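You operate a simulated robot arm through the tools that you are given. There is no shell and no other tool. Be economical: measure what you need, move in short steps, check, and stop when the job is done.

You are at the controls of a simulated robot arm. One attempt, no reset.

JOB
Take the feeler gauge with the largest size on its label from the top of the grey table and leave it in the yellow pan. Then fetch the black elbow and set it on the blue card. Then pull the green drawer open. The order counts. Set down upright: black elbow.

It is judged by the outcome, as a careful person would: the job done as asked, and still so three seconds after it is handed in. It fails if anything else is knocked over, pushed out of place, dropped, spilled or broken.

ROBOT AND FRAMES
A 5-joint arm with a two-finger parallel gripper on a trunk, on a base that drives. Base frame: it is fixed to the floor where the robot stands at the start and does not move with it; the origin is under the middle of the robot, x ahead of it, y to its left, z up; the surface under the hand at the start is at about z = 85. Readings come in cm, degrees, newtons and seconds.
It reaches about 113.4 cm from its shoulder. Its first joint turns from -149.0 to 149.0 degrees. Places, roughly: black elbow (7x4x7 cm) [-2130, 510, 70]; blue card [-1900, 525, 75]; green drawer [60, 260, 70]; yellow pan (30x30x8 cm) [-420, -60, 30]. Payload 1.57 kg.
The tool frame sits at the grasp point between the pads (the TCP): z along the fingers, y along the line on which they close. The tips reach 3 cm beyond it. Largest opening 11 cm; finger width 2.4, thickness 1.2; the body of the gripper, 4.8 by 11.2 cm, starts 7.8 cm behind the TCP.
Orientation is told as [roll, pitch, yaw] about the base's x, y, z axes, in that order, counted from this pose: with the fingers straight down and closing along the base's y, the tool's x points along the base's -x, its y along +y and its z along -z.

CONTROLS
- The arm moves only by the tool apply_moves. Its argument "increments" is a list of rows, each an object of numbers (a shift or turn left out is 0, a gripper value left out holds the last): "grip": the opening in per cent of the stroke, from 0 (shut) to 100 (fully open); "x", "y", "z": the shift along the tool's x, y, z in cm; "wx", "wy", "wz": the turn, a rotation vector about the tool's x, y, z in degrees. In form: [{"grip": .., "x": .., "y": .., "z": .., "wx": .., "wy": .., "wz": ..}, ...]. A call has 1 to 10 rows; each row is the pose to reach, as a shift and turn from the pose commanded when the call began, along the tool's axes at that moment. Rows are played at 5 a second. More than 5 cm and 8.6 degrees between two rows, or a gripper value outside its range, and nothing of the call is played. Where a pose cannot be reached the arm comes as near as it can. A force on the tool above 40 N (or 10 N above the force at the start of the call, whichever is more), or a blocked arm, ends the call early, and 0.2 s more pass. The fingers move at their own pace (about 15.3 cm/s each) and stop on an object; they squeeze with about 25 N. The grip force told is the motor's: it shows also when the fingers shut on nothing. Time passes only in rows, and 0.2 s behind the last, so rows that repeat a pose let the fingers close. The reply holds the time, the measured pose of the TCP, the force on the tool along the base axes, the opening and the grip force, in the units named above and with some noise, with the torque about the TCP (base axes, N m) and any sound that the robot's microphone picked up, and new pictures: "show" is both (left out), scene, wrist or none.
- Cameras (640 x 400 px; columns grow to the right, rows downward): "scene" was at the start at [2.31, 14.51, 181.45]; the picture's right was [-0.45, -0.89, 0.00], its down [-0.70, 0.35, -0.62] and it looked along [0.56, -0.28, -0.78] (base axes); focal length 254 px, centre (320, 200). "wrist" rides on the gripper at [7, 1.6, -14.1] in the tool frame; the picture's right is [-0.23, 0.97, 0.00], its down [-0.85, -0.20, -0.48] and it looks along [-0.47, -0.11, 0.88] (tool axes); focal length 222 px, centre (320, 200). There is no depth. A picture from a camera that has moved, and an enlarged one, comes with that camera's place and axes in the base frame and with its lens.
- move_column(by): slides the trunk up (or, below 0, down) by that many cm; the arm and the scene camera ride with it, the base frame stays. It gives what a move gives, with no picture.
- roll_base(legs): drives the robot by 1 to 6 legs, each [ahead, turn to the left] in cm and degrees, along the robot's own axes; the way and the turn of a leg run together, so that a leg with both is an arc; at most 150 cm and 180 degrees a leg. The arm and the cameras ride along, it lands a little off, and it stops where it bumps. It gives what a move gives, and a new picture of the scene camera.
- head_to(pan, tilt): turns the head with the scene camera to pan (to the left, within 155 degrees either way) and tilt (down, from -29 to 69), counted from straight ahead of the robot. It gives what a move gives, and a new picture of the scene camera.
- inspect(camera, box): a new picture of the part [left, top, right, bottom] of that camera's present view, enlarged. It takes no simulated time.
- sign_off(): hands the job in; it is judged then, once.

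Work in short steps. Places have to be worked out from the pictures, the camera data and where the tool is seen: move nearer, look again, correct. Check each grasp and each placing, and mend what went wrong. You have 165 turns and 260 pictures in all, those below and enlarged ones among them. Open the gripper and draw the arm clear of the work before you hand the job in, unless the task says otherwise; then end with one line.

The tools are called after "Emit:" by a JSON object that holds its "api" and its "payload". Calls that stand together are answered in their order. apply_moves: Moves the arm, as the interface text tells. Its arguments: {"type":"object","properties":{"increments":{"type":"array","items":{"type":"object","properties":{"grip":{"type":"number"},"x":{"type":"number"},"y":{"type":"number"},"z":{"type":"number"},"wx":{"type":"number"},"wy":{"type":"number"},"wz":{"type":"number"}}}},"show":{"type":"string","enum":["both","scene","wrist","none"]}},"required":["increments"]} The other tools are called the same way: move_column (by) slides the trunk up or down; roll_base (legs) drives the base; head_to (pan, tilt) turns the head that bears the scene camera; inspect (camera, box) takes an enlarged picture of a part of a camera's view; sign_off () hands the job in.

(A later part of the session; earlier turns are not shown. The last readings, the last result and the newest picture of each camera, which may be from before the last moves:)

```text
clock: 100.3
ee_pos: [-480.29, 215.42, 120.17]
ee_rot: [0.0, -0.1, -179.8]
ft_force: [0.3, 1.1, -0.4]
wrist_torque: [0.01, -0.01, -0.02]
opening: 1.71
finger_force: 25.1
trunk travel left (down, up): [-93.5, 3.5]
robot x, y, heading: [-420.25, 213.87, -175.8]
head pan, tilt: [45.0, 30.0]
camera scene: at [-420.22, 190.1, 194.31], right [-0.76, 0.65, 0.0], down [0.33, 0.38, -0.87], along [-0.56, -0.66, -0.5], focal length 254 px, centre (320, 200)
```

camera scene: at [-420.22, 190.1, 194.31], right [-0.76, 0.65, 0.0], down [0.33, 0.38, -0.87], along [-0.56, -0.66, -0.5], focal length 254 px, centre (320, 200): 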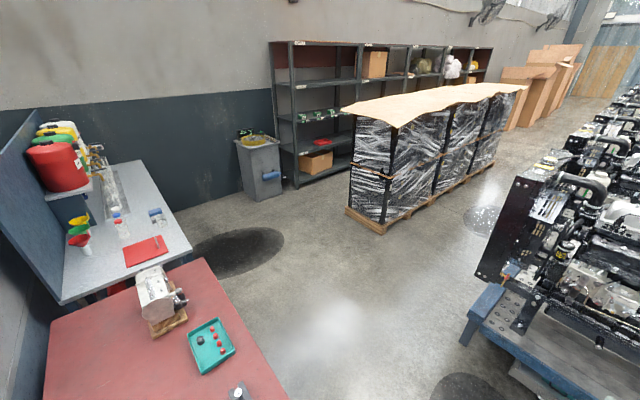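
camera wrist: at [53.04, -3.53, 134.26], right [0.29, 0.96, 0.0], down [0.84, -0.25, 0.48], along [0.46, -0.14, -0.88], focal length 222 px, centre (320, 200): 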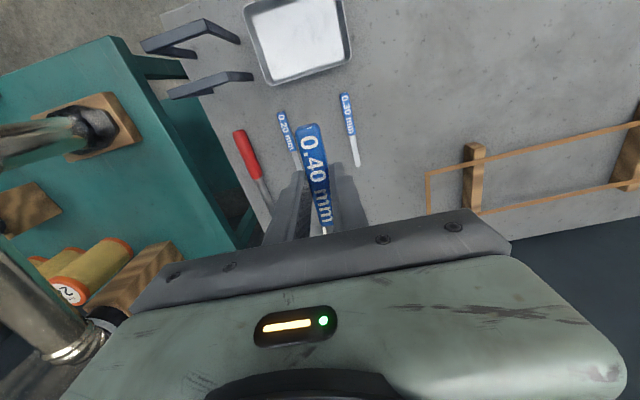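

The heading has drifted slightly, to 184°. The pan should be under the light-grey bench, whose edge is at x≈-437 for y from 40 to -150. I'll go to x≈-505, turn to face -y, advance beside the bench and look under it.

Emit:
{"api": "roll_base", "payload": {"legs": [[88, 0], [0, 86], [130, 0]]}}

Emit:
{"api": "head_to", "payload": {"pan": 50, "tilt": 40}}

```text
clock: 114.6
ee_pos: [-521.28, 19.02, 120.2]
ee_rot: [-0.1, -0.2, -95.5]
ft_force: [-0.7, -0.2, 0.4]
wrist_torque: [0.01, -0.01, 0.04]
opening: 1.68
finger_force: 25.3
trunk travel left (down, up): [-93.5, 3.5]
robot x, y, heading: [-513.75, 78.36, -91.0]
head pan, tilt: [45.0, 30.0]
camera scene: at [-490.38, 76.46, 194.31], right [-0.72, -0.69, 0.0], down [-0.35, 0.36, -0.87], along [0.6, -0.62, -0.5], focal length 254 px, centre (320, 200)
```

scene: 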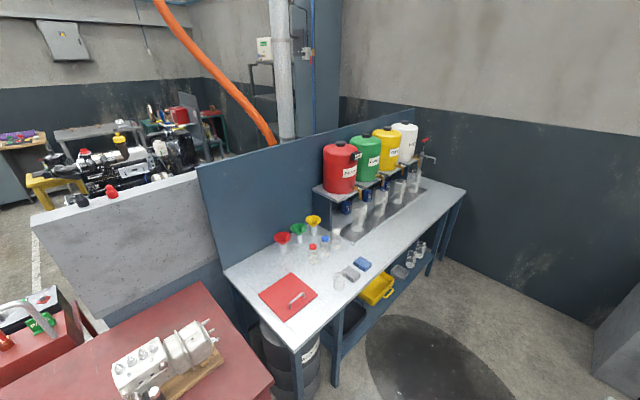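

```text
clock: 115.3
ee_pos: [-521.42, 19.02, 120.15]
ee_rot: [-0.1, -0.2, -95.5]
ft_force: [-0.3, 0.0, 0.0]
wrist_torque: [0.02, 0.01, 0.03]
opening: 1.68
finger_force: 25.3
trunk travel left (down, up): [-93.5, 3.5]
robot x, y, heading: [-513.91, 78.57, -90.7]
head pan, tilt: [50.0, 40.0]
camera scene: at [-490.24, 77.4, 192.78], right [-0.66, -0.75, 0.0], down [-0.48, 0.42, -0.77], along [0.58, -0.5, -0.64], focal length 254 px, centre (320, 200)
```

scene: 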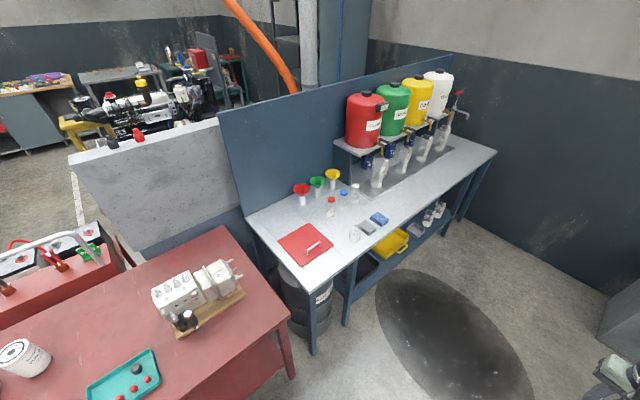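

The yellow pan is on the bench's lower shelf at about (-426, -54). I'll drive level with it, then turn to face the bench.

Emit:
{"api": "roll_base", "payload": {"legs": [[132, 0], [0, 45]]}}

Emit:
{"api": "head_to", "payload": {"pan": 20, "tilt": 50}}

```text
clock: 124.0
ee_pos: [-477.07, -101.22, 120.19]
ee_rot: [-0.1, -0.1, -49.5]
ft_force: [-0.6, 0.8, -0.8]
wrist_torque: [-0.06, 0.01, 0.02]
opening: 1.69
finger_force: 25.2
trunk travel left (down, up): [-93.5, 3.5]
robot x, y, heading: [-515.35, -55.06, -45.0]
head pan, tilt: [50.0, 40.0]
camera scene: at [-498.01, -38.97, 192.77], right [0.08, -1.0, 0.0], down [-0.64, -0.05, -0.77], along [0.76, 0.06, -0.64], focal length 254 px, centre (320, 200)
```

scene: 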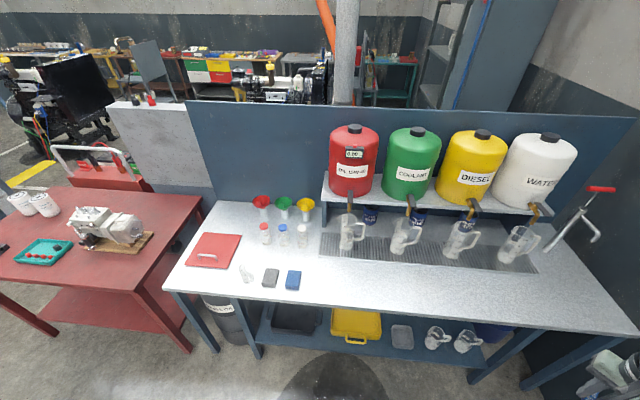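

```text
clock: 125.0
ee_pos: [-477.05, -101.46, 120.08]
ee_rot: [0.0, -0.2, -49.6]
ft_force: [0.7, 0.2, -0.4]
wrist_torque: [0.04, -0.01, 0.05]
opening: 1.68
finger_force: 25.0
trunk travel left (down, up): [-93.5, 3.5]
robot x, y, heading: [-514.86, -54.95, -45.1]
head pan, tilt: [20.0, 50.0]
camera scene: at [-499.48, -43.14, 191.36], right [-0.43, -0.9, 0.0], down [-0.69, 0.33, -0.64], along [0.58, -0.27, -0.77], focal length 254 px, centre (320, 200)
```

scene: 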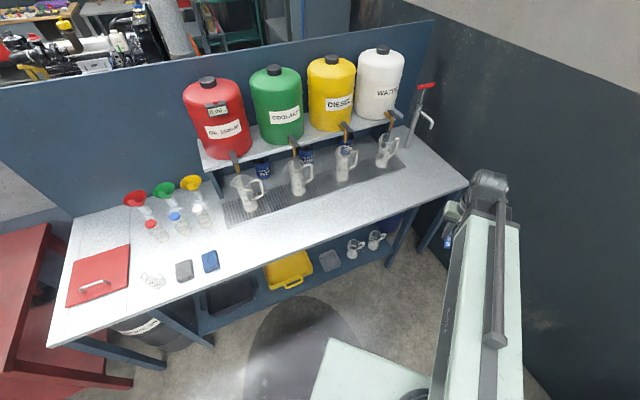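

I'll turn to face the bench squarely, then pull the tool back over the floor.

Emit:
{"api": "roll_base", "payload": {"legs": [[-8, 0], [0, 45]]}}

Emit:
{"api": "apply_moves", "payload": {"increments": [{"x": 4}, {"x": 8}, {"x": 12}, {"x": 15}, {"x": 15}], "show": "wrist"}}

Emit:
{"api": "head_to", "payload": {"pan": -5, "tilt": 55}}

```text
clock: 128.1
ee_pos: [-460.93, -54.68, 120.13]
ee_rot: [0.0, -0.1, -4.0]
ft_force: [0.0, 0.3, -0.6]
wrist_torque: [0.04, 0.05, -0.04]
opening: 1.7
finger_force: 25.0
trunk travel left (down, up): [-93.5, 3.5]
robot x, y, heading: [-521.25, -49.99, -0.2]
head pan, tilt: [20.0, 50.0]
camera scene: at [-517.8, -30.77, 191.37], right [0.34, -0.94, 0.0], down [-0.72, -0.26, -0.64], along [0.6, 0.22, -0.77], focal length 254 px, centre (320, 200)
```

scene: 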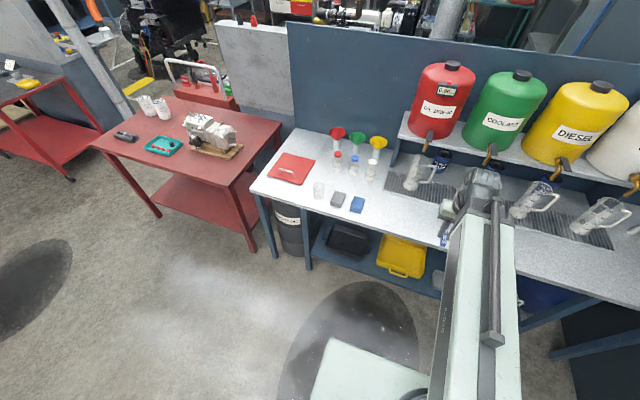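

```text
clock: 129.3
ee_pos: [-463.68, -54.46, 120.17]
ee_rot: [-0.1, -0.1, -4.0]
ft_force: [-0.5, -0.6, -0.3]
wrist_torque: [0.01, 0.0, 0.0]
opening: 1.71
finger_force: 25.5
out of reach, approached as far as the arm can: row 1, 2, 3, 4, 5
trunk travel left (down, up): [-93.5, 3.5]
robot x, y, heading: [-520.69, -50.24, -0.4]
head pan, tilt: [20.0, 50.0]
camera wrist: at [-470.49, -52.64, 134.26], right [0.3, 0.96, 0.0], down [0.84, -0.26, 0.48], along [0.46, -0.14, -0.88], focal length 222 px, centre (320, 200)
```

wrist: 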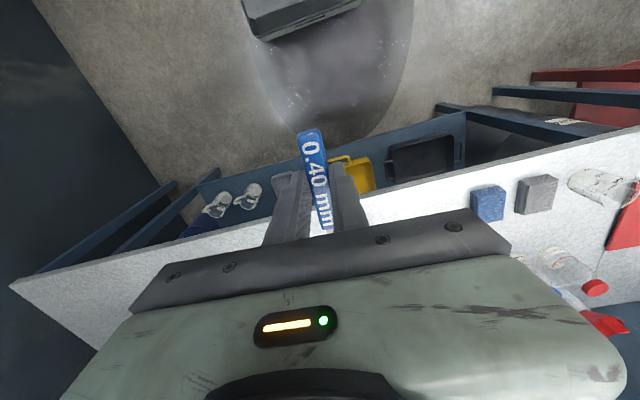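

```text
clock: 130.2
ee_pos: [-463.58, -54.49, 120.21]
ee_rot: [0.0, -0.1, -4.0]
ft_force: [0.1, 0.4, -0.7]
wrist_torque: [-0.02, 0.0, 0.02]
opening: 1.69
finger_force: 25.1
trunk travel left (down, up): [-93.5, 3.5]
robot x, y, heading: [-520.62, -50.46, -0.1]
head pan, tilt: [-5.0, 55.0]
camera scene: at [-518.08, -33.87, 190.71], right [-0.09, -1.0, 0.0], down [-0.82, 0.07, -0.57], along [0.57, -0.05, -0.82], focal length 254 px, centre (320, 200)
```

scene: 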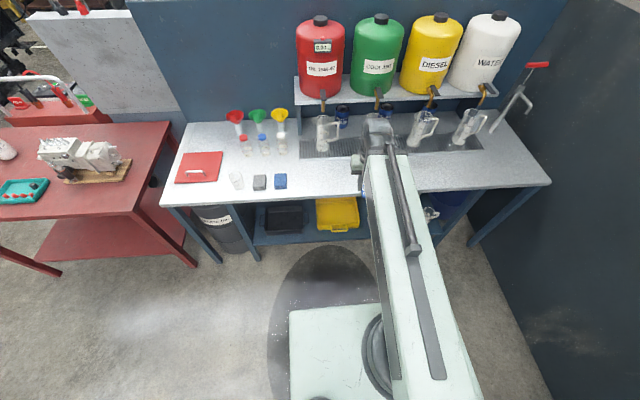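

The arm is at its folded limit, so I'll back the robot up. Then I'll lower the trunk for a view under the bench and tilt the tool forward.

Emit:
{"api": "roll_base", "payload": {"legs": [[-18, 0]]}}

Emit:
{"api": "move_column", "payload": {"by": -50}}

Emit:
{"api": "head_to", "payload": {"pan": 0, "tilt": 40}}

```text
clock: 131.7
ee_pos: [-481.58, -54.66, 120.21]
ee_rot: [0.0, -0.1, -4.2]
ft_force: [-0.9, 0.0, -0.5]
wrist_torque: [-0.01, 0.0, -0.02]
opening: 1.75
finger_force: 25.0
trunk travel left (down, up): [-93.5, 3.5]
robot x, y, heading: [-538.73, -50.0, -0.2]
head pan, tilt: [-5.0, 55.0]
camera scene: at [-536.03, -33.79, 190.71], right [-0.09, -1.0, 0.0], down [-0.82, 0.08, -0.57], along [0.57, -0.05, -0.82], focal length 254 px, centre (320, 200)
```

scene: 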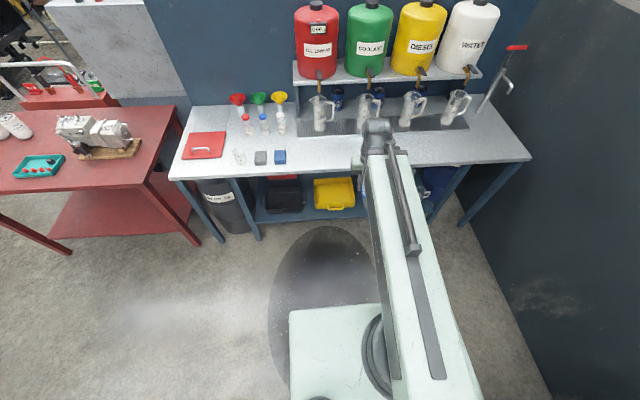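

```text
refused: -50 is not a number from -40 to 40
```

```text
clock: 132.4
ee_pos: [-481.47, -54.77, 120.08]
ee_rot: [0.1, -0.1, -4.4]
ft_force: [-0.2, 0.9, -0.3]
wrist_torque: [0.04, 0.02, -0.02]
opening: 1.68
finger_force: 25.0
trunk travel left (down, up): [-93.5, 3.5]
robot x, y, heading: [-538.86, -50.38, -0.5]
head pan, tilt: [0.0, 40.0]
camera scene: at [-534.56, -33.18, 192.77], right [-0.01, -1.0, 0.0], down [-0.64, 0.0, -0.77], along [0.77, -0.01, -0.64], focal length 254 px, centre (320, 200)
```

scene: 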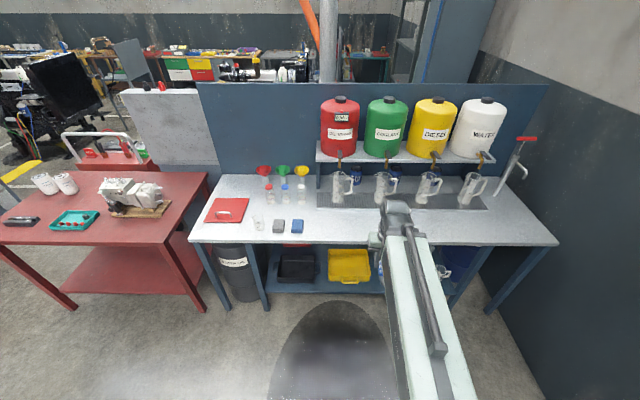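

Emit:
{"api": "move_column", "payload": {"by": -40}}

Emit:
{"api": "move_column", "payload": {"by": -25}}

Emit:
{"api": "head_to", "payload": {"pan": -5, "tilt": 30}}

Emit:
{"api": "apply_moves", "payload": {"increments": [{"x": 0}], "show": "wrist"}}

```text
clock: 136.3
ee_pos: [-481.41, -54.78, 80.03]
ee_rot: [0.0, -0.1, -4.2]
ft_force: [0.7, 0.7, 0.6]
wrist_torque: [0.0, 0.03, -0.02]
opening: 1.71
finger_force: 24.6
trunk travel left (down, up): [-53.5, 43.5]
robot x, y, heading: [-538.7, -50.23, -0.5]
head pan, tilt: [0.0, 40.0]
```

```text
clock: 138.9
ee_pos: [-481.49, -54.79, 55.08]
ee_rot: [-0.1, -0.1, -4.3]
ft_force: [-0.4, 0.4, -0.8]
wrist_torque: [-0.02, -0.01, -0.01]
opening: 1.71
finger_force: 24.7
trunk travel left (down, up): [-28.5, 68.5]
robot x, y, heading: [-538.87, -50.28, -0.2]
head pan, tilt: [0.0, 40.0]
```

```text
clock: 139.6
ee_pos: [-481.51, -54.71, 55.17]
ee_rot: [0.0, -0.1, -4.2]
ft_force: [0.1, 0.0, 0.0]
wrist_torque: [0.03, -0.01, 0.01]
opening: 1.71
finger_force: 25.0
trunk travel left (down, up): [-28.5, 68.5]
robot x, y, heading: [-538.67, -49.96, -0.6]
head pan, tilt: [-5.0, 30.0]
camera scene: at [-534.05, -33.97, 129.31], right [-0.09, -1.0, 0.0], down [-0.5, 0.05, -0.87], along [0.86, -0.08, -0.5], focal length 254 px, centre (320, 200)
```

scene: 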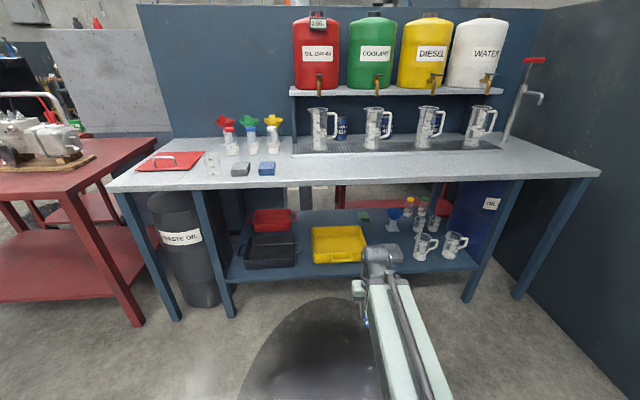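

```text
clock: 140.0
ee_pos: [-481.39, -54.67, 55.24]
ee_rot: [-0.1, -0.1, -4.3]
ft_force: [0.6, 0.4, 0.4]
wrist_torque: [0.0, 0.03, -0.02]
opening: 1.72
finger_force: 25.3
trunk travel left (down, up): [-28.5, 68.5]
robot x, y, heading: [-538.56, -50.68, -0.3]
head pan, tilt: [-5.0, 30.0]
camera wrist: at [-488.34, -52.74, 69.27], right [0.3, 0.95, 0.0], down [0.84, -0.26, 0.48], along [0.46, -0.14, -0.88], focal length 222 px, centre (320, 200)
```

wrist: 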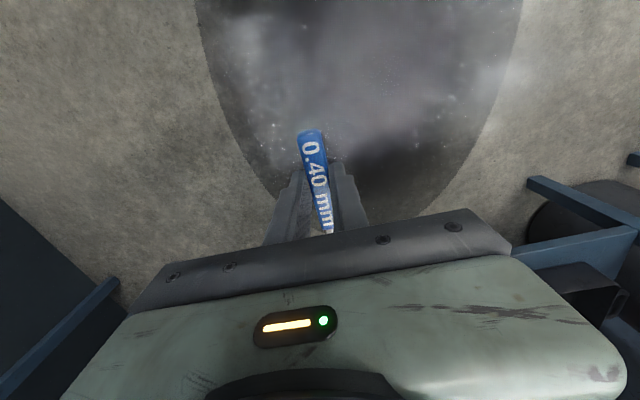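

There's plenty of room under the bench: the shelf is at z≈33 and the underside at ≈80. The pan centre is about (-420, -55). I'll tilt the tool forward to about 60° while swinging it out in front of the bench.

Emit:
{"api": "apply_moves", "payload": {"increments": [{"x": -4.1, "z": -0.3, "wy": -8.5}, {"x": -8.2, "z": -1.2, "wy": -17}, {"x": -12, "z": -2.7, "wy": -25.5}, {"x": -15.7, "z": -4.8, "wy": -34}, {"x": -18.9, "z": -7.4, "wy": -42.5}, {"x": -21.8, "z": -10.4, "wy": -51}, {"x": -24.1, "z": -13.8, "wy": -59.5}, {"x": -24.1, "z": -13.8, "wy": -59.5}]}}

```text
clock: 141.8
ee_pos: [-457.47, -56.34, 66.88]
ee_rot: [-0.1, -59.8, -4.2]
ft_force: [-0.5, 0.7, -1.0]
wrist_torque: [0.0, 0.0, -0.06]
opening: 1.68
finger_force: 24.9
out of reach, approached as far as the arm can: row 3, 4, 5, 6, 7, 8
trunk travel left (down, up): [-28.5, 68.5]
robot x, y, heading: [-538.78, -50.36, -0.5]
head pan, tilt: [-5.0, 30.0]
camera scene: at [-534.04, -33.97, 129.31], right [-0.09, -1.0, 0.0], down [-0.5, 0.05, -0.87], along [0.86, -0.08, -0.5], focal length 254 px, centre (320, 200)
camera wrist: at [-473.11, -53.67, 68.05], right [0.19, 0.96, 0.2], down [0.0, -0.2, 0.98], along [0.98, -0.18, -0.04], focal length 222 px, centre (320, 200)
```

scene: 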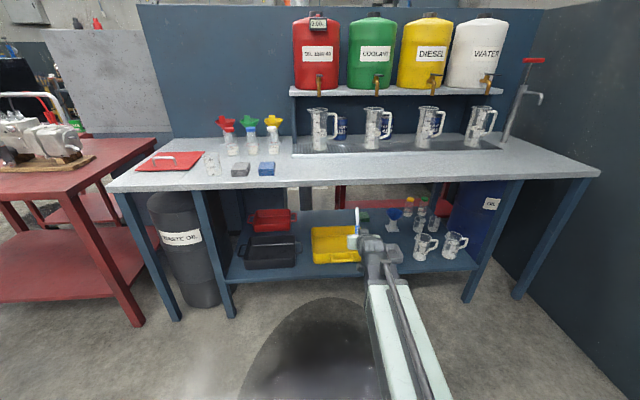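
wrist: 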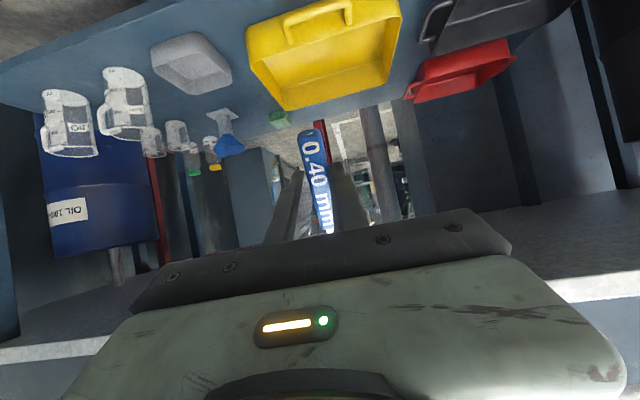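

The view under the bench is clear: the pan spans x -438..-410 and y -69..-40. I'll spin the tool 90° so the gauge lies horizontally across the pan before going in.

Emit:
{"api": "apply_moves", "payload": {"increments": [{"wz": -8.5}, {"wz": -17}, {"wz": -25.5}, {"wz": -34}, {"wz": -42.5}, {"wz": -45}], "show": "none"}}

Emit:
{"api": "apply_moves", "payload": {"increments": [{"wz": -8.5}, {"wz": -17}, {"wz": -25.5}, {"wz": -34}, {"wz": -42.5}, {"wz": -45}, {"wz": -45}], "show": "both"}}

```text
clock: 143.2
ee_pos: [-457.59, -56.54, 66.96]
ee_rot: [-50.5, -37.5, 59.0]
ft_force: [0.0, 0.7, -1.6]
wrist_torque: [0.0, -0.01, 0.01]
opening: 1.72
finger_force: 25.4
trunk travel left (down, up): [-28.5, 68.5]
robot x, y, heading: [-538.4, -50.34, -0.3]
head pan, tilt: [-5.0, 30.0]
```

```text
clock: 144.8
ee_pos: [-457.5, -56.53, 66.95]
ee_rot: [-59.7, 0.1, 85.8]
ft_force: [0.7, 0.1, -0.8]
wrist_torque: [-0.02, 0.02, 0.03]
opening: 1.7
finger_force: 24.8
trunk travel left (down, up): [-28.5, 68.5]
robot x, y, heading: [-538.66, -50.41, -0.5]
head pan, tilt: [-5.0, 30.0]
camera scene: at [-534.05, -33.97, 129.31], right [-0.09, -1.0, 0.0], down [-0.5, 0.05, -0.87], along [0.86, -0.08, -0.5], focal length 254 px, centre (320, 200)
camera wrist: at [-471.01, -62.75, 72.67], right [-0.47, 0.26, -0.84], down [-0.25, 0.88, 0.41], along [0.85, 0.4, -0.35], focal length 222 px, centre (320, 200)
```

scene: 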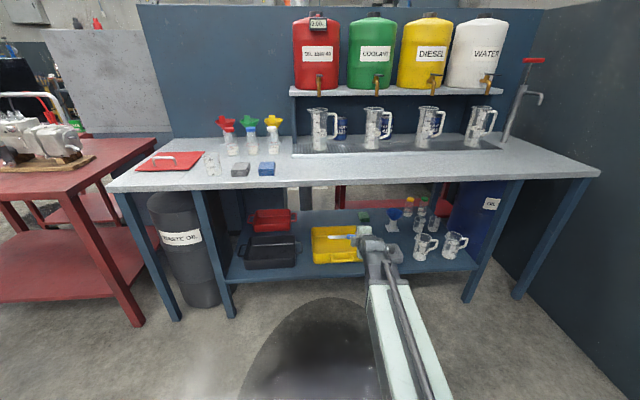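
wrist: 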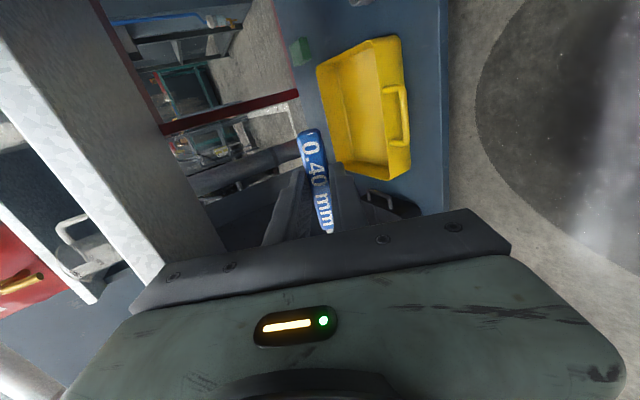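

I'll lower to z≈47, then drive straight ahead so the gauge goes over the pan.

Emit:
{"api": "move_column", "payload": {"by": -20}}

Emit:
{"api": "roll_base", "payload": {"legs": [[33, 0]]}}

Emit:
{"api": "apply_moves", "payload": {"increments": [{"x": 0}], "show": "wrist"}}

```text
clock: 146.9
ee_pos: [-457.55, -56.67, 47.02]
ee_rot: [-59.7, 0.0, 85.7]
ft_force: [0.7, -0.8, -0.1]
wrist_torque: [0.0, 0.0, 0.0]
opening: 1.71
finger_force: 25.2
trunk travel left (down, up): [-8.5, 88.5]
robot x, y, heading: [-538.81, -50.4, -0.6]
head pan, tilt: [-5.0, 30.0]
```

```text
clock: 149.1
ee_pos: [-424.18, -55.88, 47.03]
ee_rot: [-59.7, 0.0, 86.3]
ft_force: [0.6, -0.6, -0.7]
wrist_torque: [-0.03, 0.01, 0.0]
opening: 1.69
finger_force: 24.7
trunk travel left (down, up): [-8.5, 88.5]
robot x, y, heading: [-505.2, -50.3, 0.5]
head pan, tilt: [-5.0, 30.0]
camera scene: at [-501.03, -34.13, 109.31], right [-0.08, -1.0, 0.0], down [-0.5, 0.04, -0.87], along [0.86, -0.07, -0.5], focal length 254 px, centre (320, 200)
```

scene: 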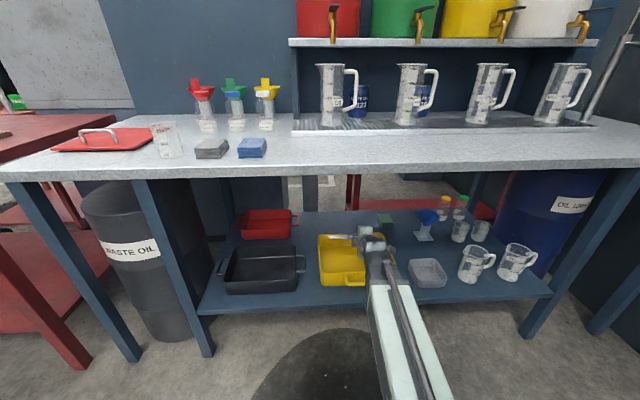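

```text
clock: 149.5
ee_pos: [-424.15, -55.84, 46.98]
ee_rot: [-59.7, -0.1, 86.3]
ft_force: [-0.5, -0.7, -0.3]
wrist_torque: [-0.03, 0.06, 0.0]
opening: 1.7
finger_force: 25.2
trunk travel left (down, up): [-8.5, 88.5]
robot x, y, heading: [-505.63, -50.51, 0.7]
head pan, tilt: [-5.0, 30.0]
camera wrist: at [-437.65, -62.13, 52.66], right [-0.48, 0.26, -0.84], down [-0.26, 0.87, 0.41], along [0.84, 0.41, -0.35], focal length 222 px, centre (320, 200)
```

wrist: 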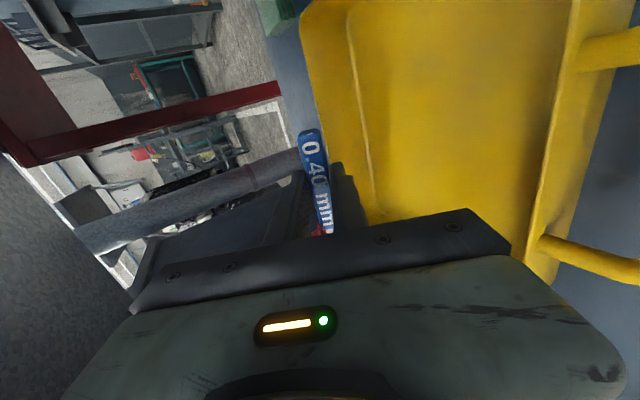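

Emit:
{"api": "inspect", "payload": {"camera": "scene", "box": [280, 200, 440, 300]}}

```text
4.00 times, centred on (360, 250) of scene
camera zoom: at [-501.04, -34.13, 109.31], right [-0.08, -1.0, 0.0], down [-0.5, 0.04, -0.87], along [0.86, -0.07, -0.5], focal length 1014 px, centre (160, 0)
```

zoom: 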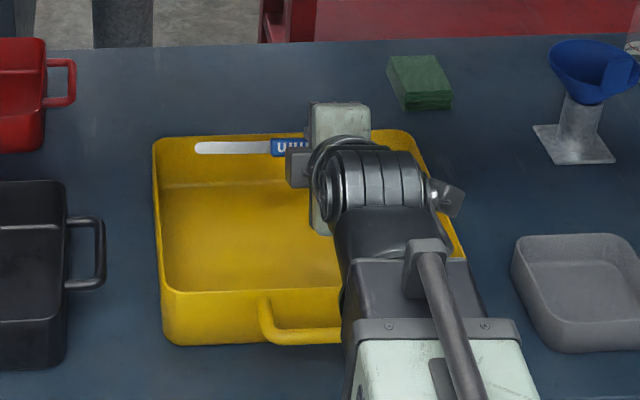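

The gauge is over the pan, with x ≈ -421 inside -435..-410 and y -44..-60 inside -41..-70. I'll lower 5 cm and release.

Emit:
{"api": "move_column", "payload": {"by": -3.5}}

Emit:
{"api": "move_column", "payload": {"by": -1.5}}

Emit:
{"api": "inspect", "payload": {"camera": "scene", "box": [280, 180, 440, 280]}}

```text
clock: 150.3
ee_pos: [-424.08, -55.84, 43.5]
ee_rot: [-59.8, 0.0, 86.4]
ft_force: [0.1, 0.6, -0.3]
wrist_torque: [-0.02, 0.04, 0.0]
opening: 1.71
finger_force: 25.0
trunk travel left (down, up): [-5.0, 92.0]
robot x, y, heading: [-505.41, -50.68, 0.3]
head pan, tilt: [-5.0, 30.0]
```

```text
clock: 150.9
ee_pos: [-424.23, -55.83, 42.0]
ee_rot: [-59.6, 0.1, 86.3]
ft_force: [-0.3, 0.3, -0.3]
wrist_torque: [0.0, 0.01, 0.0]
opening: 1.68
finger_force: 25.3
trunk travel left (down, up): [-3.5, 93.5]
robot x, y, heading: [-505.18, -50.28, 0.3]
head pan, tilt: [-5.0, 30.0]
```

```text
4.00 times, centred on (360, 230) of scene
camera zoom: at [-501.04, -34.13, 104.31], right [-0.08, -1.0, 0.0], down [-0.5, 0.04, -0.87], along [0.86, -0.07, -0.5], focal length 1014 px, centre (160, 80)
```

zoom: 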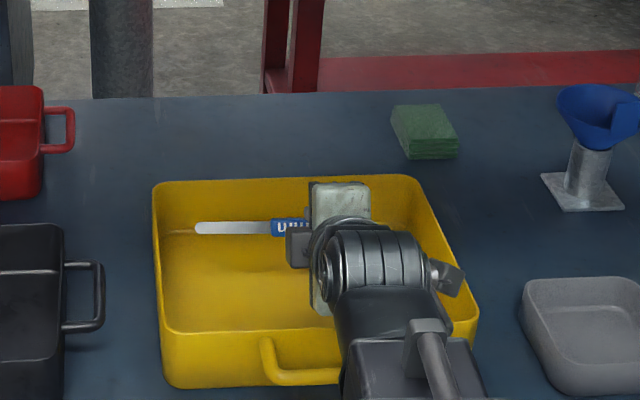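

The gauge is in the pan's footprint. To keep it from resting on the lower finger, I'll spin back about 45° so the pads are steep, shift a little toward +y, and then open.

Emit:
{"api": "apply_moves", "payload": {"increments": [{"x": -0.8, "wz": 8.5}, {"x": -1.6, "wz": 17}, {"x": -2.4, "wz": 25.5}, {"x": -3, "wz": 34}, {"x": -3, "wz": 42.5}, {"x": -3, "wz": 42.5}], "show": "wrist"}}

Emit:
{"api": "inspect", "payload": {"camera": "scene", "box": [280, 180, 440, 280]}}

```text
clock: 152.3
ee_pos: [-423.99, -52.9, 42.01]
ee_rot: [-51.5, -35.8, 61.4]
ft_force: [0.1, 0.3, -1.6]
wrist_torque: [0.03, 0.0, 0.02]
opening: 1.73
finger_force: 24.7
trunk travel left (down, up): [-3.5, 93.5]
robot x, y, heading: [-505.61, -50.63, 0.7]
head pan, tilt: [-5.0, 30.0]
camera wrist: at [-439.4, -56.08, 43.96], right [-0.23, 0.84, -0.49], down [-0.02, 0.5, 0.87], along [0.97, 0.21, -0.1], focal length 222 px, centre (320, 200)
```

wrist: 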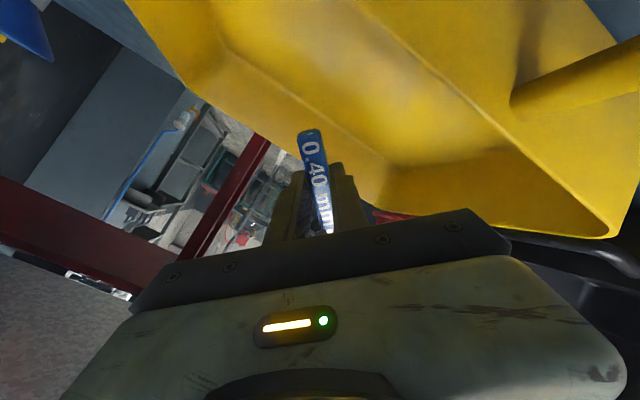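

```text
4.00 times, centred on (360, 230) of scene
camera zoom: at [-501.04, -34.13, 104.31], right [-0.08, -1.0, 0.0], down [-0.5, 0.04, -0.87], along [0.86, -0.07, -0.5], focal length 1014 px, centre (160, 80)
```

zoom: 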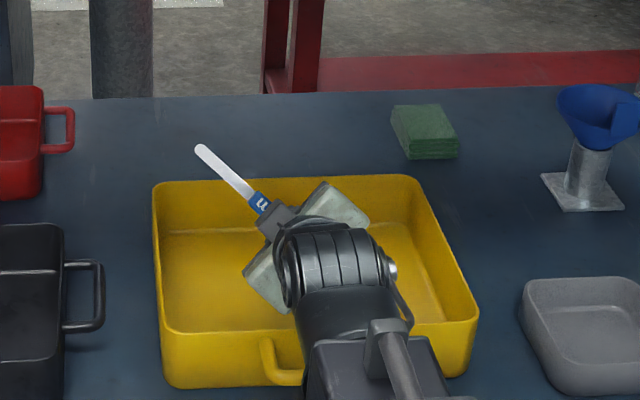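

The gauge is steep and well inside the rim, so I'll release it.

Emit:
{"api": "apply_moves", "payload": {"increments": [{"grip": 20}, {"grip": 35}, {"grip": 40}, {"grip": 40}, {"grip": 40}], "show": "wrist"}}

Emit:
{"api": "inspect", "payload": {"camera": "scene", "box": [280, 180, 440, 280]}}

```text
clock: 153.6
ee_pos: [-424.06, -52.97, 41.83]
ee_rot: [-51.7, -35.7, 61.4]
ft_force: [0.8, -1.0, 0.1]
wrist_torque: [0.01, 0.03, 0.0]
opening: 4.41
finger_force: 0.0
trunk travel left (down, up): [-3.5, 93.5]
robot x, y, heading: [-505.56, -50.2, 0.5]
head pan, tilt: [-5.0, 30.0]
camera wrist: at [-439.4, -56.1, 43.97], right [-0.23, 0.84, -0.49], down [-0.02, 0.5, 0.87], along [0.97, 0.21, -0.1], focal length 222 px, centre (320, 200)
```

wrist: 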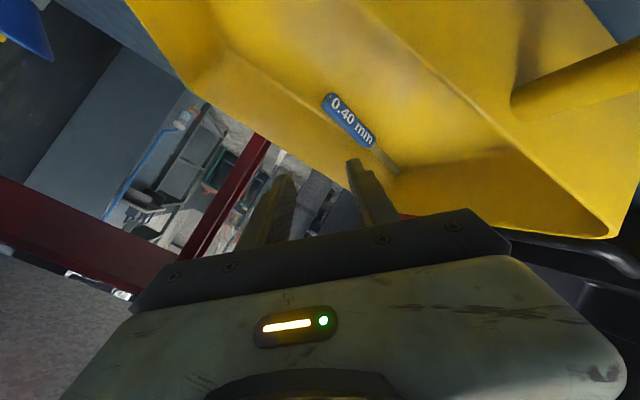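

```text
4.00 times, centred on (360, 230) of scene
camera zoom: at [-501.05, -34.13, 104.31], right [-0.08, -1.0, 0.0], down [-0.5, 0.04, -0.87], along [0.86, -0.07, -0.5], focal length 1014 px, centre (160, 80)
```

zoom: 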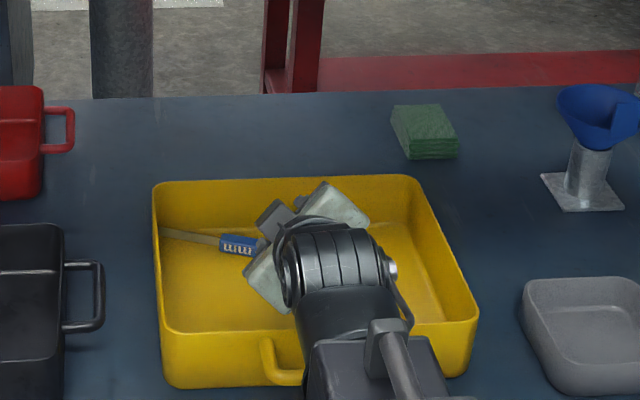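

The gauge lies flat in the pan. I'll raise slightly, back straight out, lift the trunk and check.

Emit:
{"api": "move_column", "payload": {"by": 7}}

Emit:
{"api": "roll_base", "payload": {"legs": [[-36, 0]]}}

Emit:
{"api": "inspect", "payload": {"camera": "scene", "box": [220, 180, 480, 320]}}

Emit:
{"api": "move_column", "payload": {"by": 40}}

Emit:
{"api": "move_column", "payload": {"by": 35}}

```text
clock: 154.6
ee_pos: [-424.03, -53.0, 49.07]
ee_rot: [-51.7, -35.7, 61.5]
ft_force: [-0.2, 0.4, -0.6]
wrist_torque: [0.0, 0.0, 0.04]
opening: 4.4
finger_force: 0.0
trunk travel left (down, up): [-10.5, 86.5]
robot x, y, heading: [-505.56, -50.48, 0.4]
head pan, tilt: [-5.0, 30.0]
```

```text
clock: 156.9
ee_pos: [-460.26, -53.47, 49.02]
ee_rot: [-51.7, -35.7, 61.3]
ft_force: [-0.6, 0.6, 0.9]
wrist_torque: [0.0, -0.02, -0.03]
opening: 4.39
finger_force: 0.1
trunk travel left (down, up): [-10.5, 86.5]
robot x, y, heading: [-541.79, -50.95, 0.3]
head pan, tilt: [-5.0, 30.0]
camera scene: at [-537.2, -34.48, 111.31], right [-0.08, -1.0, 0.0], down [-0.5, 0.04, -0.87], along [0.86, -0.07, -0.5], focal length 254 px, centre (320, 200)
```

scene: 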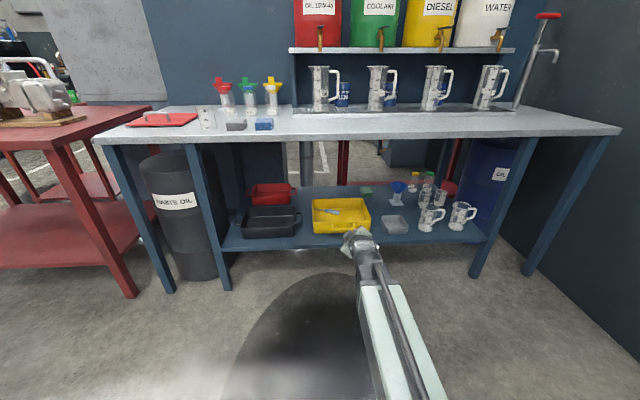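

```text
2.46 times, centred on (350, 250) of scene
camera zoom: at [-537.2, -34.48, 111.31], right [-0.08, -1.0, 0.0], down [-0.5, 0.04, -0.87], along [0.86, -0.07, -0.5], focal length 624 px, centre (246, 77)
```

zoom: 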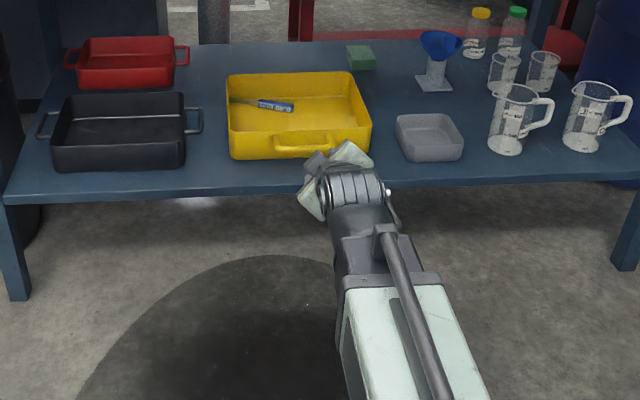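

```text
clock: 160.8
ee_pos: [-460.36, -53.56, 88.9]
ee_rot: [-51.7, -35.7, 61.3]
ft_force: [0.6, -0.5, 0.6]
wrist_torque: [0.04, 0.0, 0.03]
opening: 4.41
finger_force: 0.1
trunk travel left (down, up): [-50.5, 46.5]
robot x, y, heading: [-541.84, -50.87, 0.2]
head pan, tilt: [-5.0, 30.0]
```

```text
clock: 164.2
ee_pos: [-460.21, -53.45, 123.9]
ee_rot: [-51.7, -35.7, 61.3]
ft_force: [0.3, 0.0, -0.4]
wrist_torque: [0.02, 0.02, 0.01]
opening: 4.42
finger_force: 0.0
trunk travel left (down, up): [-85.5, 11.5]
robot x, y, heading: [-542.1, -50.52, 0.2]
head pan, tilt: [-5.0, 30.0]
```

The gauge is confirmed in the pan and nothing was disturbed. Next is the elbow at (-2130, 510). The engine row (x<-600, y 165–280) is best passed on its right side, so I'll turn to +y and drive up past its end.

Emit:
{"api": "roll_base", "payload": {"legs": [[0, 86], [150, 0], [120, 0]]}}

Emit:
{"api": "head_to", "payload": {"pan": 0, "tilt": 25}}

Emit:
{"api": "head_to", "payload": {"pan": 70, "tilt": 20}}

```text
clock: 181.0
ee_pos: [-523.63, 301.78, 124.0]
ee_rot: [-51.7, -35.7, 150.1]
ft_force: [-0.7, 0.7, 1.0]
wrist_torque: [0.02, 0.02, 0.01]
opening: 4.4
finger_force: 0.0
trunk travel left (down, up): [-85.5, 11.5]
robot x, y, heading: [-527.65, 220.52, 89.5]
head pan, tilt: [-5.0, 30.0]
camera scene: at [-543.83, 225.14, 186.31], right [1.0, -0.1, 0.0], down [-0.05, -0.5, -0.87], along [0.08, 0.86, -0.5], focal length 254 px, centre (320, 200)
```

scene: 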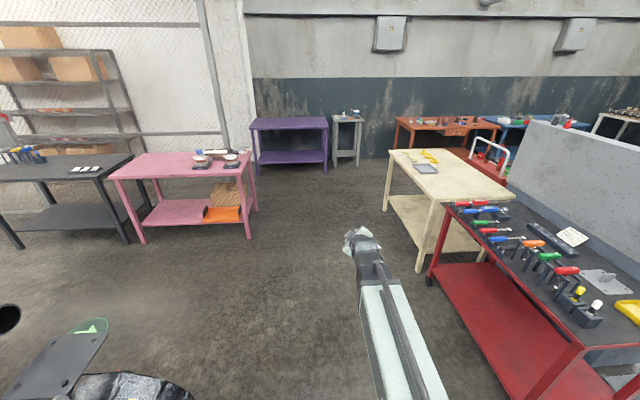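

```text
clock: 181.7
ee_pos: [-523.51, 301.85, 123.96]
ee_rot: [-51.7, -35.6, 150.2]
ft_force: [0.3, -0.1, -1.1]
wrist_torque: [-0.02, -0.01, -0.02]
opening: 4.4
finger_force: 0.1
trunk travel left (down, up): [-85.5, 11.5]
robot x, y, heading: [-528.23, 220.18, 89.6]
head pan, tilt: [0.0, 25.0]
camera scene: at [-544.63, 225.31, 187.1], right [1.0, -0.01, 0.0], down [0.0, -0.42, -0.91], along [0.01, 0.91, -0.42], focal length 254 px, centre (320, 200)
```

scene: 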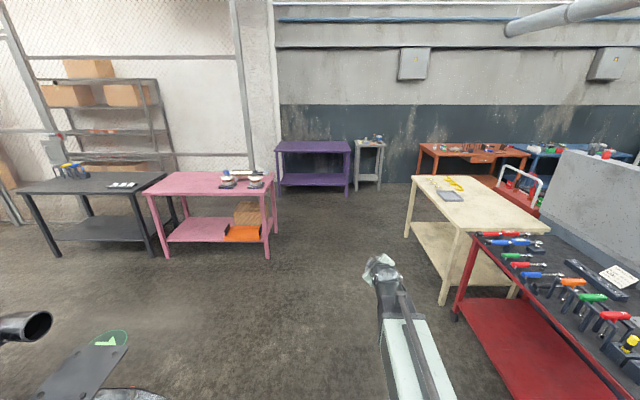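

```text
clock: 183.1
ee_pos: [-523.57, 301.84, 124.01]
ee_rot: [-51.7, -35.7, 150.1]
ft_force: [-0.4, -0.2, -0.6]
wrist_torque: [-0.01, 0.02, -0.01]
opening: 4.4
finger_force: 0.1
trunk travel left (down, up): [-85.5, 11.5]
robot x, y, heading: [-527.55, 220.58, 89.5]
head pan, tilt: [70.0, 20.0]
camera scene: at [-553.41, 219.35, 187.92], right [0.35, 0.94, 0.0], down [0.32, -0.12, -0.94], along [-0.88, 0.33, -0.34], focal length 254 px, centre (320, 200)
```

scene: 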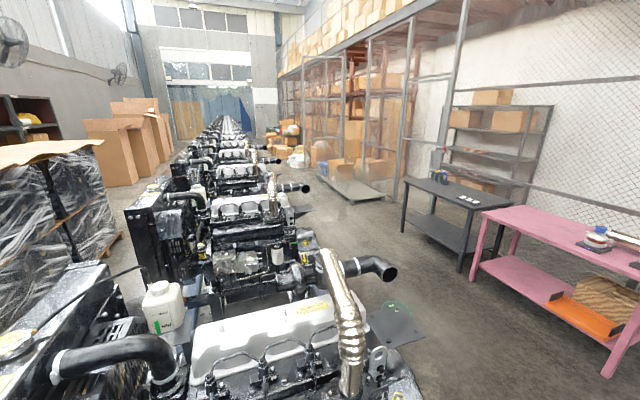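

The right-hand aisle is free between the engine pipes (y≈325) and the tables (y≈465), so I'll take y≈395.

Emit:
{"api": "roll_base", "payload": {"legs": [[150, 0], [24, 0], [0, 90.5], [100, 0]]}}

Emit:
{"api": "head_to", "payload": {"pan": 0, "tilt": 20}}

```text
clock: 200.2
ee_pos: [-702.9, 403.12, 123.92]
ee_rot: [-51.7, -35.7, -121.0]
ft_force: [-0.1, 0.0, -0.5]
wrist_torque: [0.03, 0.0, -0.02]
opening: 4.4
finger_force: 0.1
trunk travel left (down, up): [-85.5, 11.5]
robot x, y, heading: [-621.64, 397.11, 178.1]
head pan, tilt: [70.0, 20.0]
camera scene: at [-621.16, 371.56, 187.92], right [-0.93, 0.38, 0.0], down [0.13, 0.32, -0.94], along [-0.35, -0.87, -0.34], focal length 254 px, centre (320, 200)
```

scene: 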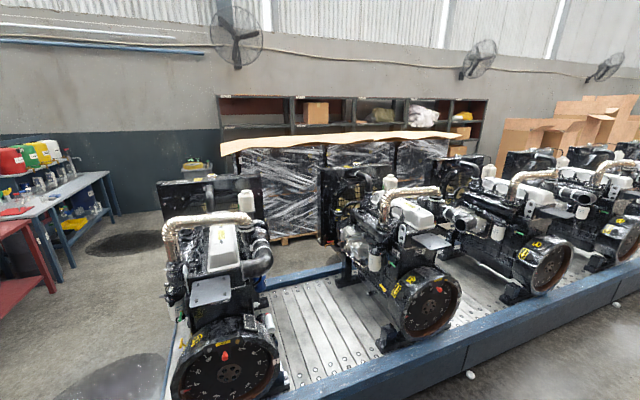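

```text
clock: 201.7
ee_pos: [-702.92, 403.06, 123.93]
ee_rot: [-51.7, -35.7, -121.0]
ft_force: [0.0, 0.0, -1.3]
wrist_torque: [0.01, 0.02, 0.02]
opening: 4.39
finger_force: 0.1
trunk travel left (down, up): [-85.5, 11.5]
robot x, y, heading: [-621.55, 397.09, 178.1]
head pan, tilt: [0.0, 20.0]
camera scene: at [-626.91, 380.51, 187.92], right [0.04, 1.0, 0.0], down [0.34, -0.01, -0.94], along [-0.94, 0.03, -0.34], focal length 254 px, centre (320, 200)
```

scene: 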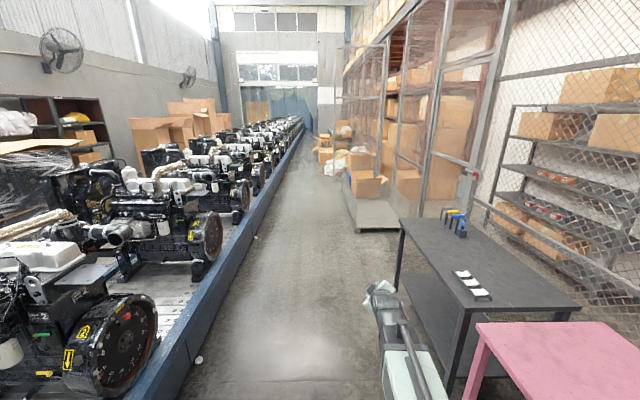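

The aisle ahead lies between the blue conveyor (y≈294) and the trolley (y≈449). I'll head for y≈372.

Emit:
{"api": "roll_base", "payload": {"legs": [[0, 5], [150, 0], [150, 0], [150, 0], [0, -2.5]]}}

Emit:
{"api": "head_to", "payload": {"pan": 0, "tilt": 15}}

```text
clock: 224.2
ee_pos: [-1155.33, 376.73, 123.88]
ee_rot: [-51.7, -35.7, -119.3]
ft_force: [0.2, 0.2, -0.6]
wrist_torque: [0.01, 0.01, -0.01]
opening: 4.4
finger_force: 0.1
trunk travel left (down, up): [-85.5, 11.5]
robot x, y, heading: [-1073.88, 373.08, -180.2]
head pan, tilt: [0.0, 20.0]
camera scene: at [-1078.63, 356.14, 187.92], right [0.0, 1.0, 0.0], down [0.34, 0.0, -0.94], along [-0.94, 0.0, -0.34], focal length 254 px, centre (320, 200)
```

scene: 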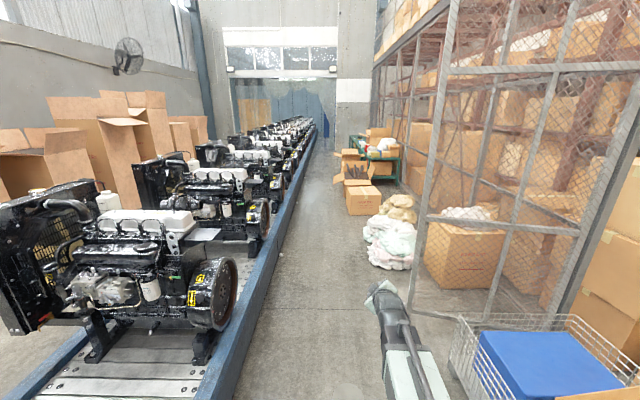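

```text
clock: 224.8
ee_pos: [-1155.26, 376.6, 123.97]
ee_rot: [-51.6, -35.7, -119.3]
ft_force: [-0.1, 0.0, 0.0]
wrist_torque: [0.01, 0.02, 0.02]
opening: 4.42
finger_force: 0.1
trunk travel left (down, up): [-85.5, 11.5]
robot x, y, heading: [-1074.18, 373.3, -180.0]
head pan, tilt: [0.0, 15.0]
camera scene: at [-1078.59, 356.12, 188.73], right [0.0, 1.0, 0.0], down [0.26, 0.0, -0.97], along [-0.97, 0.0, -0.26], focal length 254 px, centre (320, 200)
```

scene: 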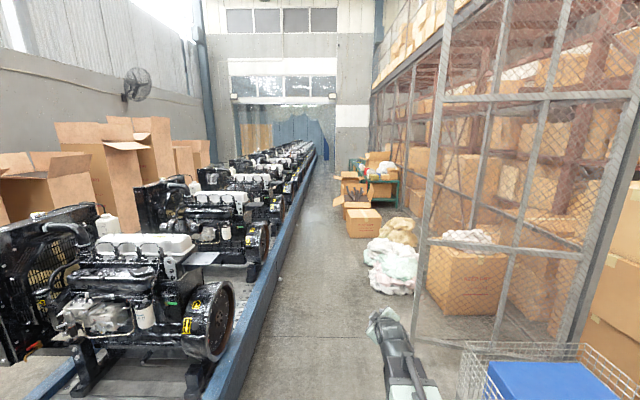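

The aisle narrows to y≈294–405 at the rags and boxes, so I'll aim for y≈350.

Emit:
{"api": "roll_base", "payload": {"legs": [[0, 5.5], [150, 0], [90, 0], [0, -5.5], [110, 0]]}}

Emit:
{"api": "head_to", "payload": {"pan": -10, "tilt": 20}}

```text
clock: 242.7
ee_pos: [-1500.71, 344.17, 123.91]
ee_rot: [-51.7, -35.7, -117.2]
ft_force: [0.0, 0.0, 0.0]
wrist_torque: [0.03, -0.05, 0.0]
opening: 4.39
finger_force: 0.1
trunk travel left (down, up): [-85.5, 11.5]
robot x, y, heading: [-1419.33, 343.69, -177.5]
head pan, tilt: [0.0, 15.0]
camera scene: at [-1423.23, 326.61, 188.73], right [-0.04, 1.0, 0.0], down [0.26, 0.01, -0.97], along [-0.96, -0.04, -0.26], focal length 254 px, centre (320, 200)
```

scene: 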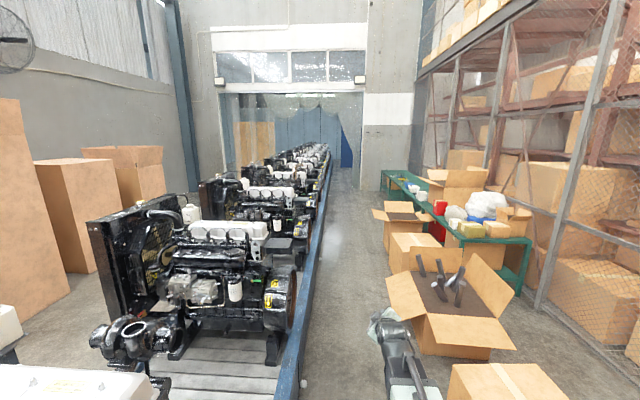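

```text
clock: 243.4
ee_pos: [-1500.72, 344.12, 123.96]
ee_rot: [-51.7, -35.7, -117.3]
ft_force: [-0.2, -0.3, 0.1]
wrist_torque: [0.02, 0.0, 0.0]
opening: 4.4
finger_force: 0.0
trunk travel left (down, up): [-85.5, 11.5]
robot x, y, heading: [-1419.46, 343.66, -177.5]
head pan, tilt: [-10.0, 20.0]
camera scene: at [-1423.09, 328.22, 187.92], right [0.13, 0.99, 0.0], down [0.34, -0.04, -0.94], along [-0.93, 0.12, -0.34], focal length 254 px, centre (320, 200)
```

scene: 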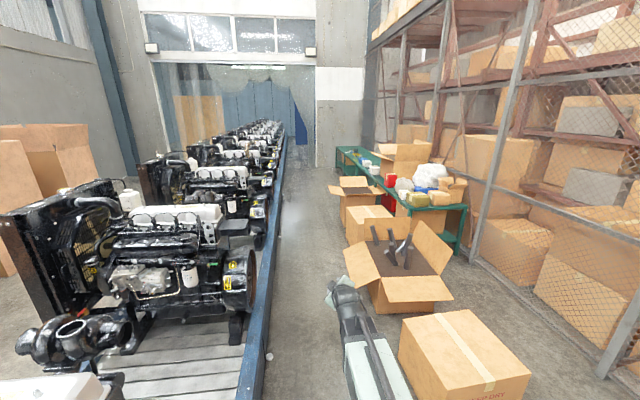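

The gap by the open boxes looks tight. I'll look down to measure both sides against my base.

Emit:
{"api": "head_to", "payload": {"pan": -25, "tilt": 45}}

Emit:
{"api": "head_to", "payload": {"pan": 50, "tilt": 65}}

```text
clock: 244.3
ee_pos: [-1500.75, 344.05, 123.94]
ee_rot: [-51.8, -35.8, -117.1]
ft_force: [0.6, 0.6, 0.1]
wrist_torque: [0.0, -0.01, 0.01]
opening: 4.42
finger_force: 0.0
trunk travel left (down, up): [-85.5, 11.5]
robot x, y, heading: [-1418.95, 343.59, -177.4]
head pan, tilt: [-25.0, 45.0]
camera scene: at [-1421.37, 330.12, 184.06], right [0.38, 0.92, 0.0], down [0.65, -0.27, -0.71], along [-0.65, 0.27, -0.71], focal length 254 px, centre (320, 200)
```

scene: 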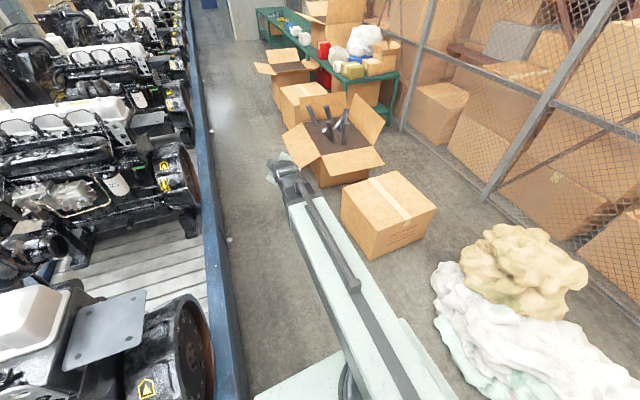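

```text
clock: 245.8
ee_pos: [-1500.55, 344.09, 124.01]
ee_rot: [-51.7, -35.6, -117.2]
ft_force: [0.9, -0.1, -0.4]
wrist_torque: [-0.01, -0.01, 0.0]
opening: 4.42
finger_force: 0.1
trunk travel left (down, up): [-85.5, 11.5]
robot x, y, heading: [-1418.99, 343.2, -177.2]
head pan, tilt: [50.0, 65.0]
camera scene: at [-1417.55, 322.2, 181.55], right [-0.79, 0.61, 0.0], down [0.55, 0.72, -0.42], along [-0.26, -0.34, -0.91], focal length 254 px, centre (320, 200)
```

scene: 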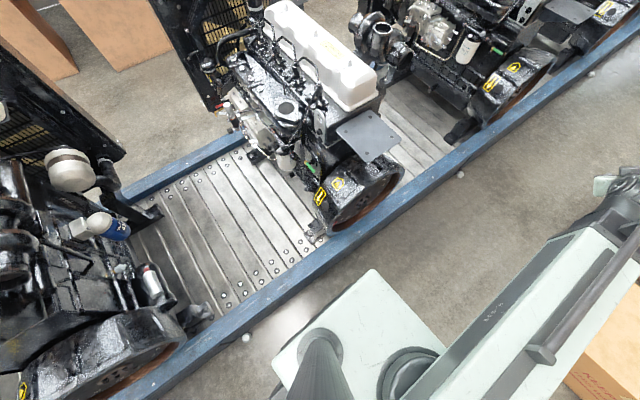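

My base is only about ±22 cm wide. The gap runs from 306 to 387, so its centre is ≈346. I'll straighten and continue past the boxes.

Emit:
{"api": "roll_base", "payload": {"legs": [[0, -2.7], [150, 0], [150, 0], [150, 0]]}}

Emit:
{"api": "head_to", "payload": {"pan": -60, "tilt": 30}}

```text
clock: 265.3
ee_pos: [-1906.63, 329.73, 123.79]
ee_rot: [-51.0, -35.3, -113.5]
ft_force: [-0.2, -0.3, 1.1]
wrist_torque: [0.0, 0.03, -0.01]
opening: 4.42
finger_force: 0.0
trunk travel left (down, up): [-85.5, 11.5]
robot x, y, heading: [-1823.92, 340.49, -168.3]
head pan, tilt: [50.0, 65.0]
stopped in leg 4: the robot was blocked; the commanded pose is now the measured one
camera scene: at [-1818.72, 319.38, 181.53], right [-0.88, 0.48, 0.0], down [0.43, 0.8, -0.42], along [-0.2, -0.37, -0.91], focal length 254 px, centre (320, 200)
```

scene: 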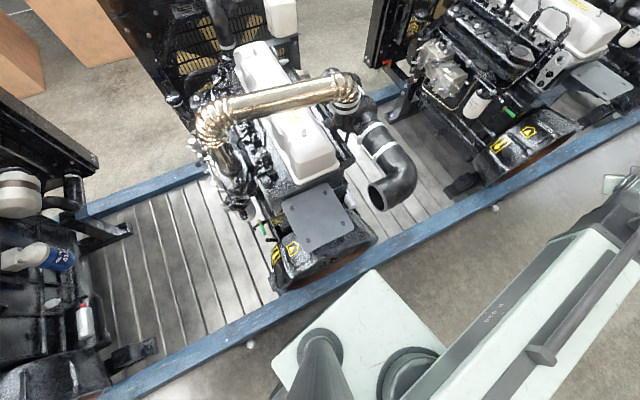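

```text
clock: 267.2
ee_pos: [-1906.46, 329.75, 123.77]
ee_rot: [-51.0, -35.4, -113.5]
ft_force: [-0.4, -0.2, -0.5]
wrist_torque: [0.0, 0.01, 0.03]
opening: 4.4
finger_force: 0.1
trunk travel left (down, up): [-85.5, 11.5]
robot x, y, heading: [-1824.0, 340.43, -168.1]
head pan, tilt: [-60.0, 30.0]
camera scene: at [-1821.82, 331.52, 186.31], right [0.75, 0.67, 0.0], down [0.33, -0.37, -0.87], along [-0.58, 0.65, -0.5], focal length 254 px, centre (320, 200)
```

scene: 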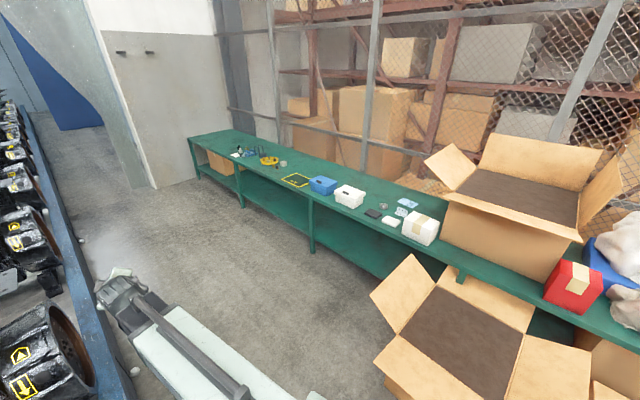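

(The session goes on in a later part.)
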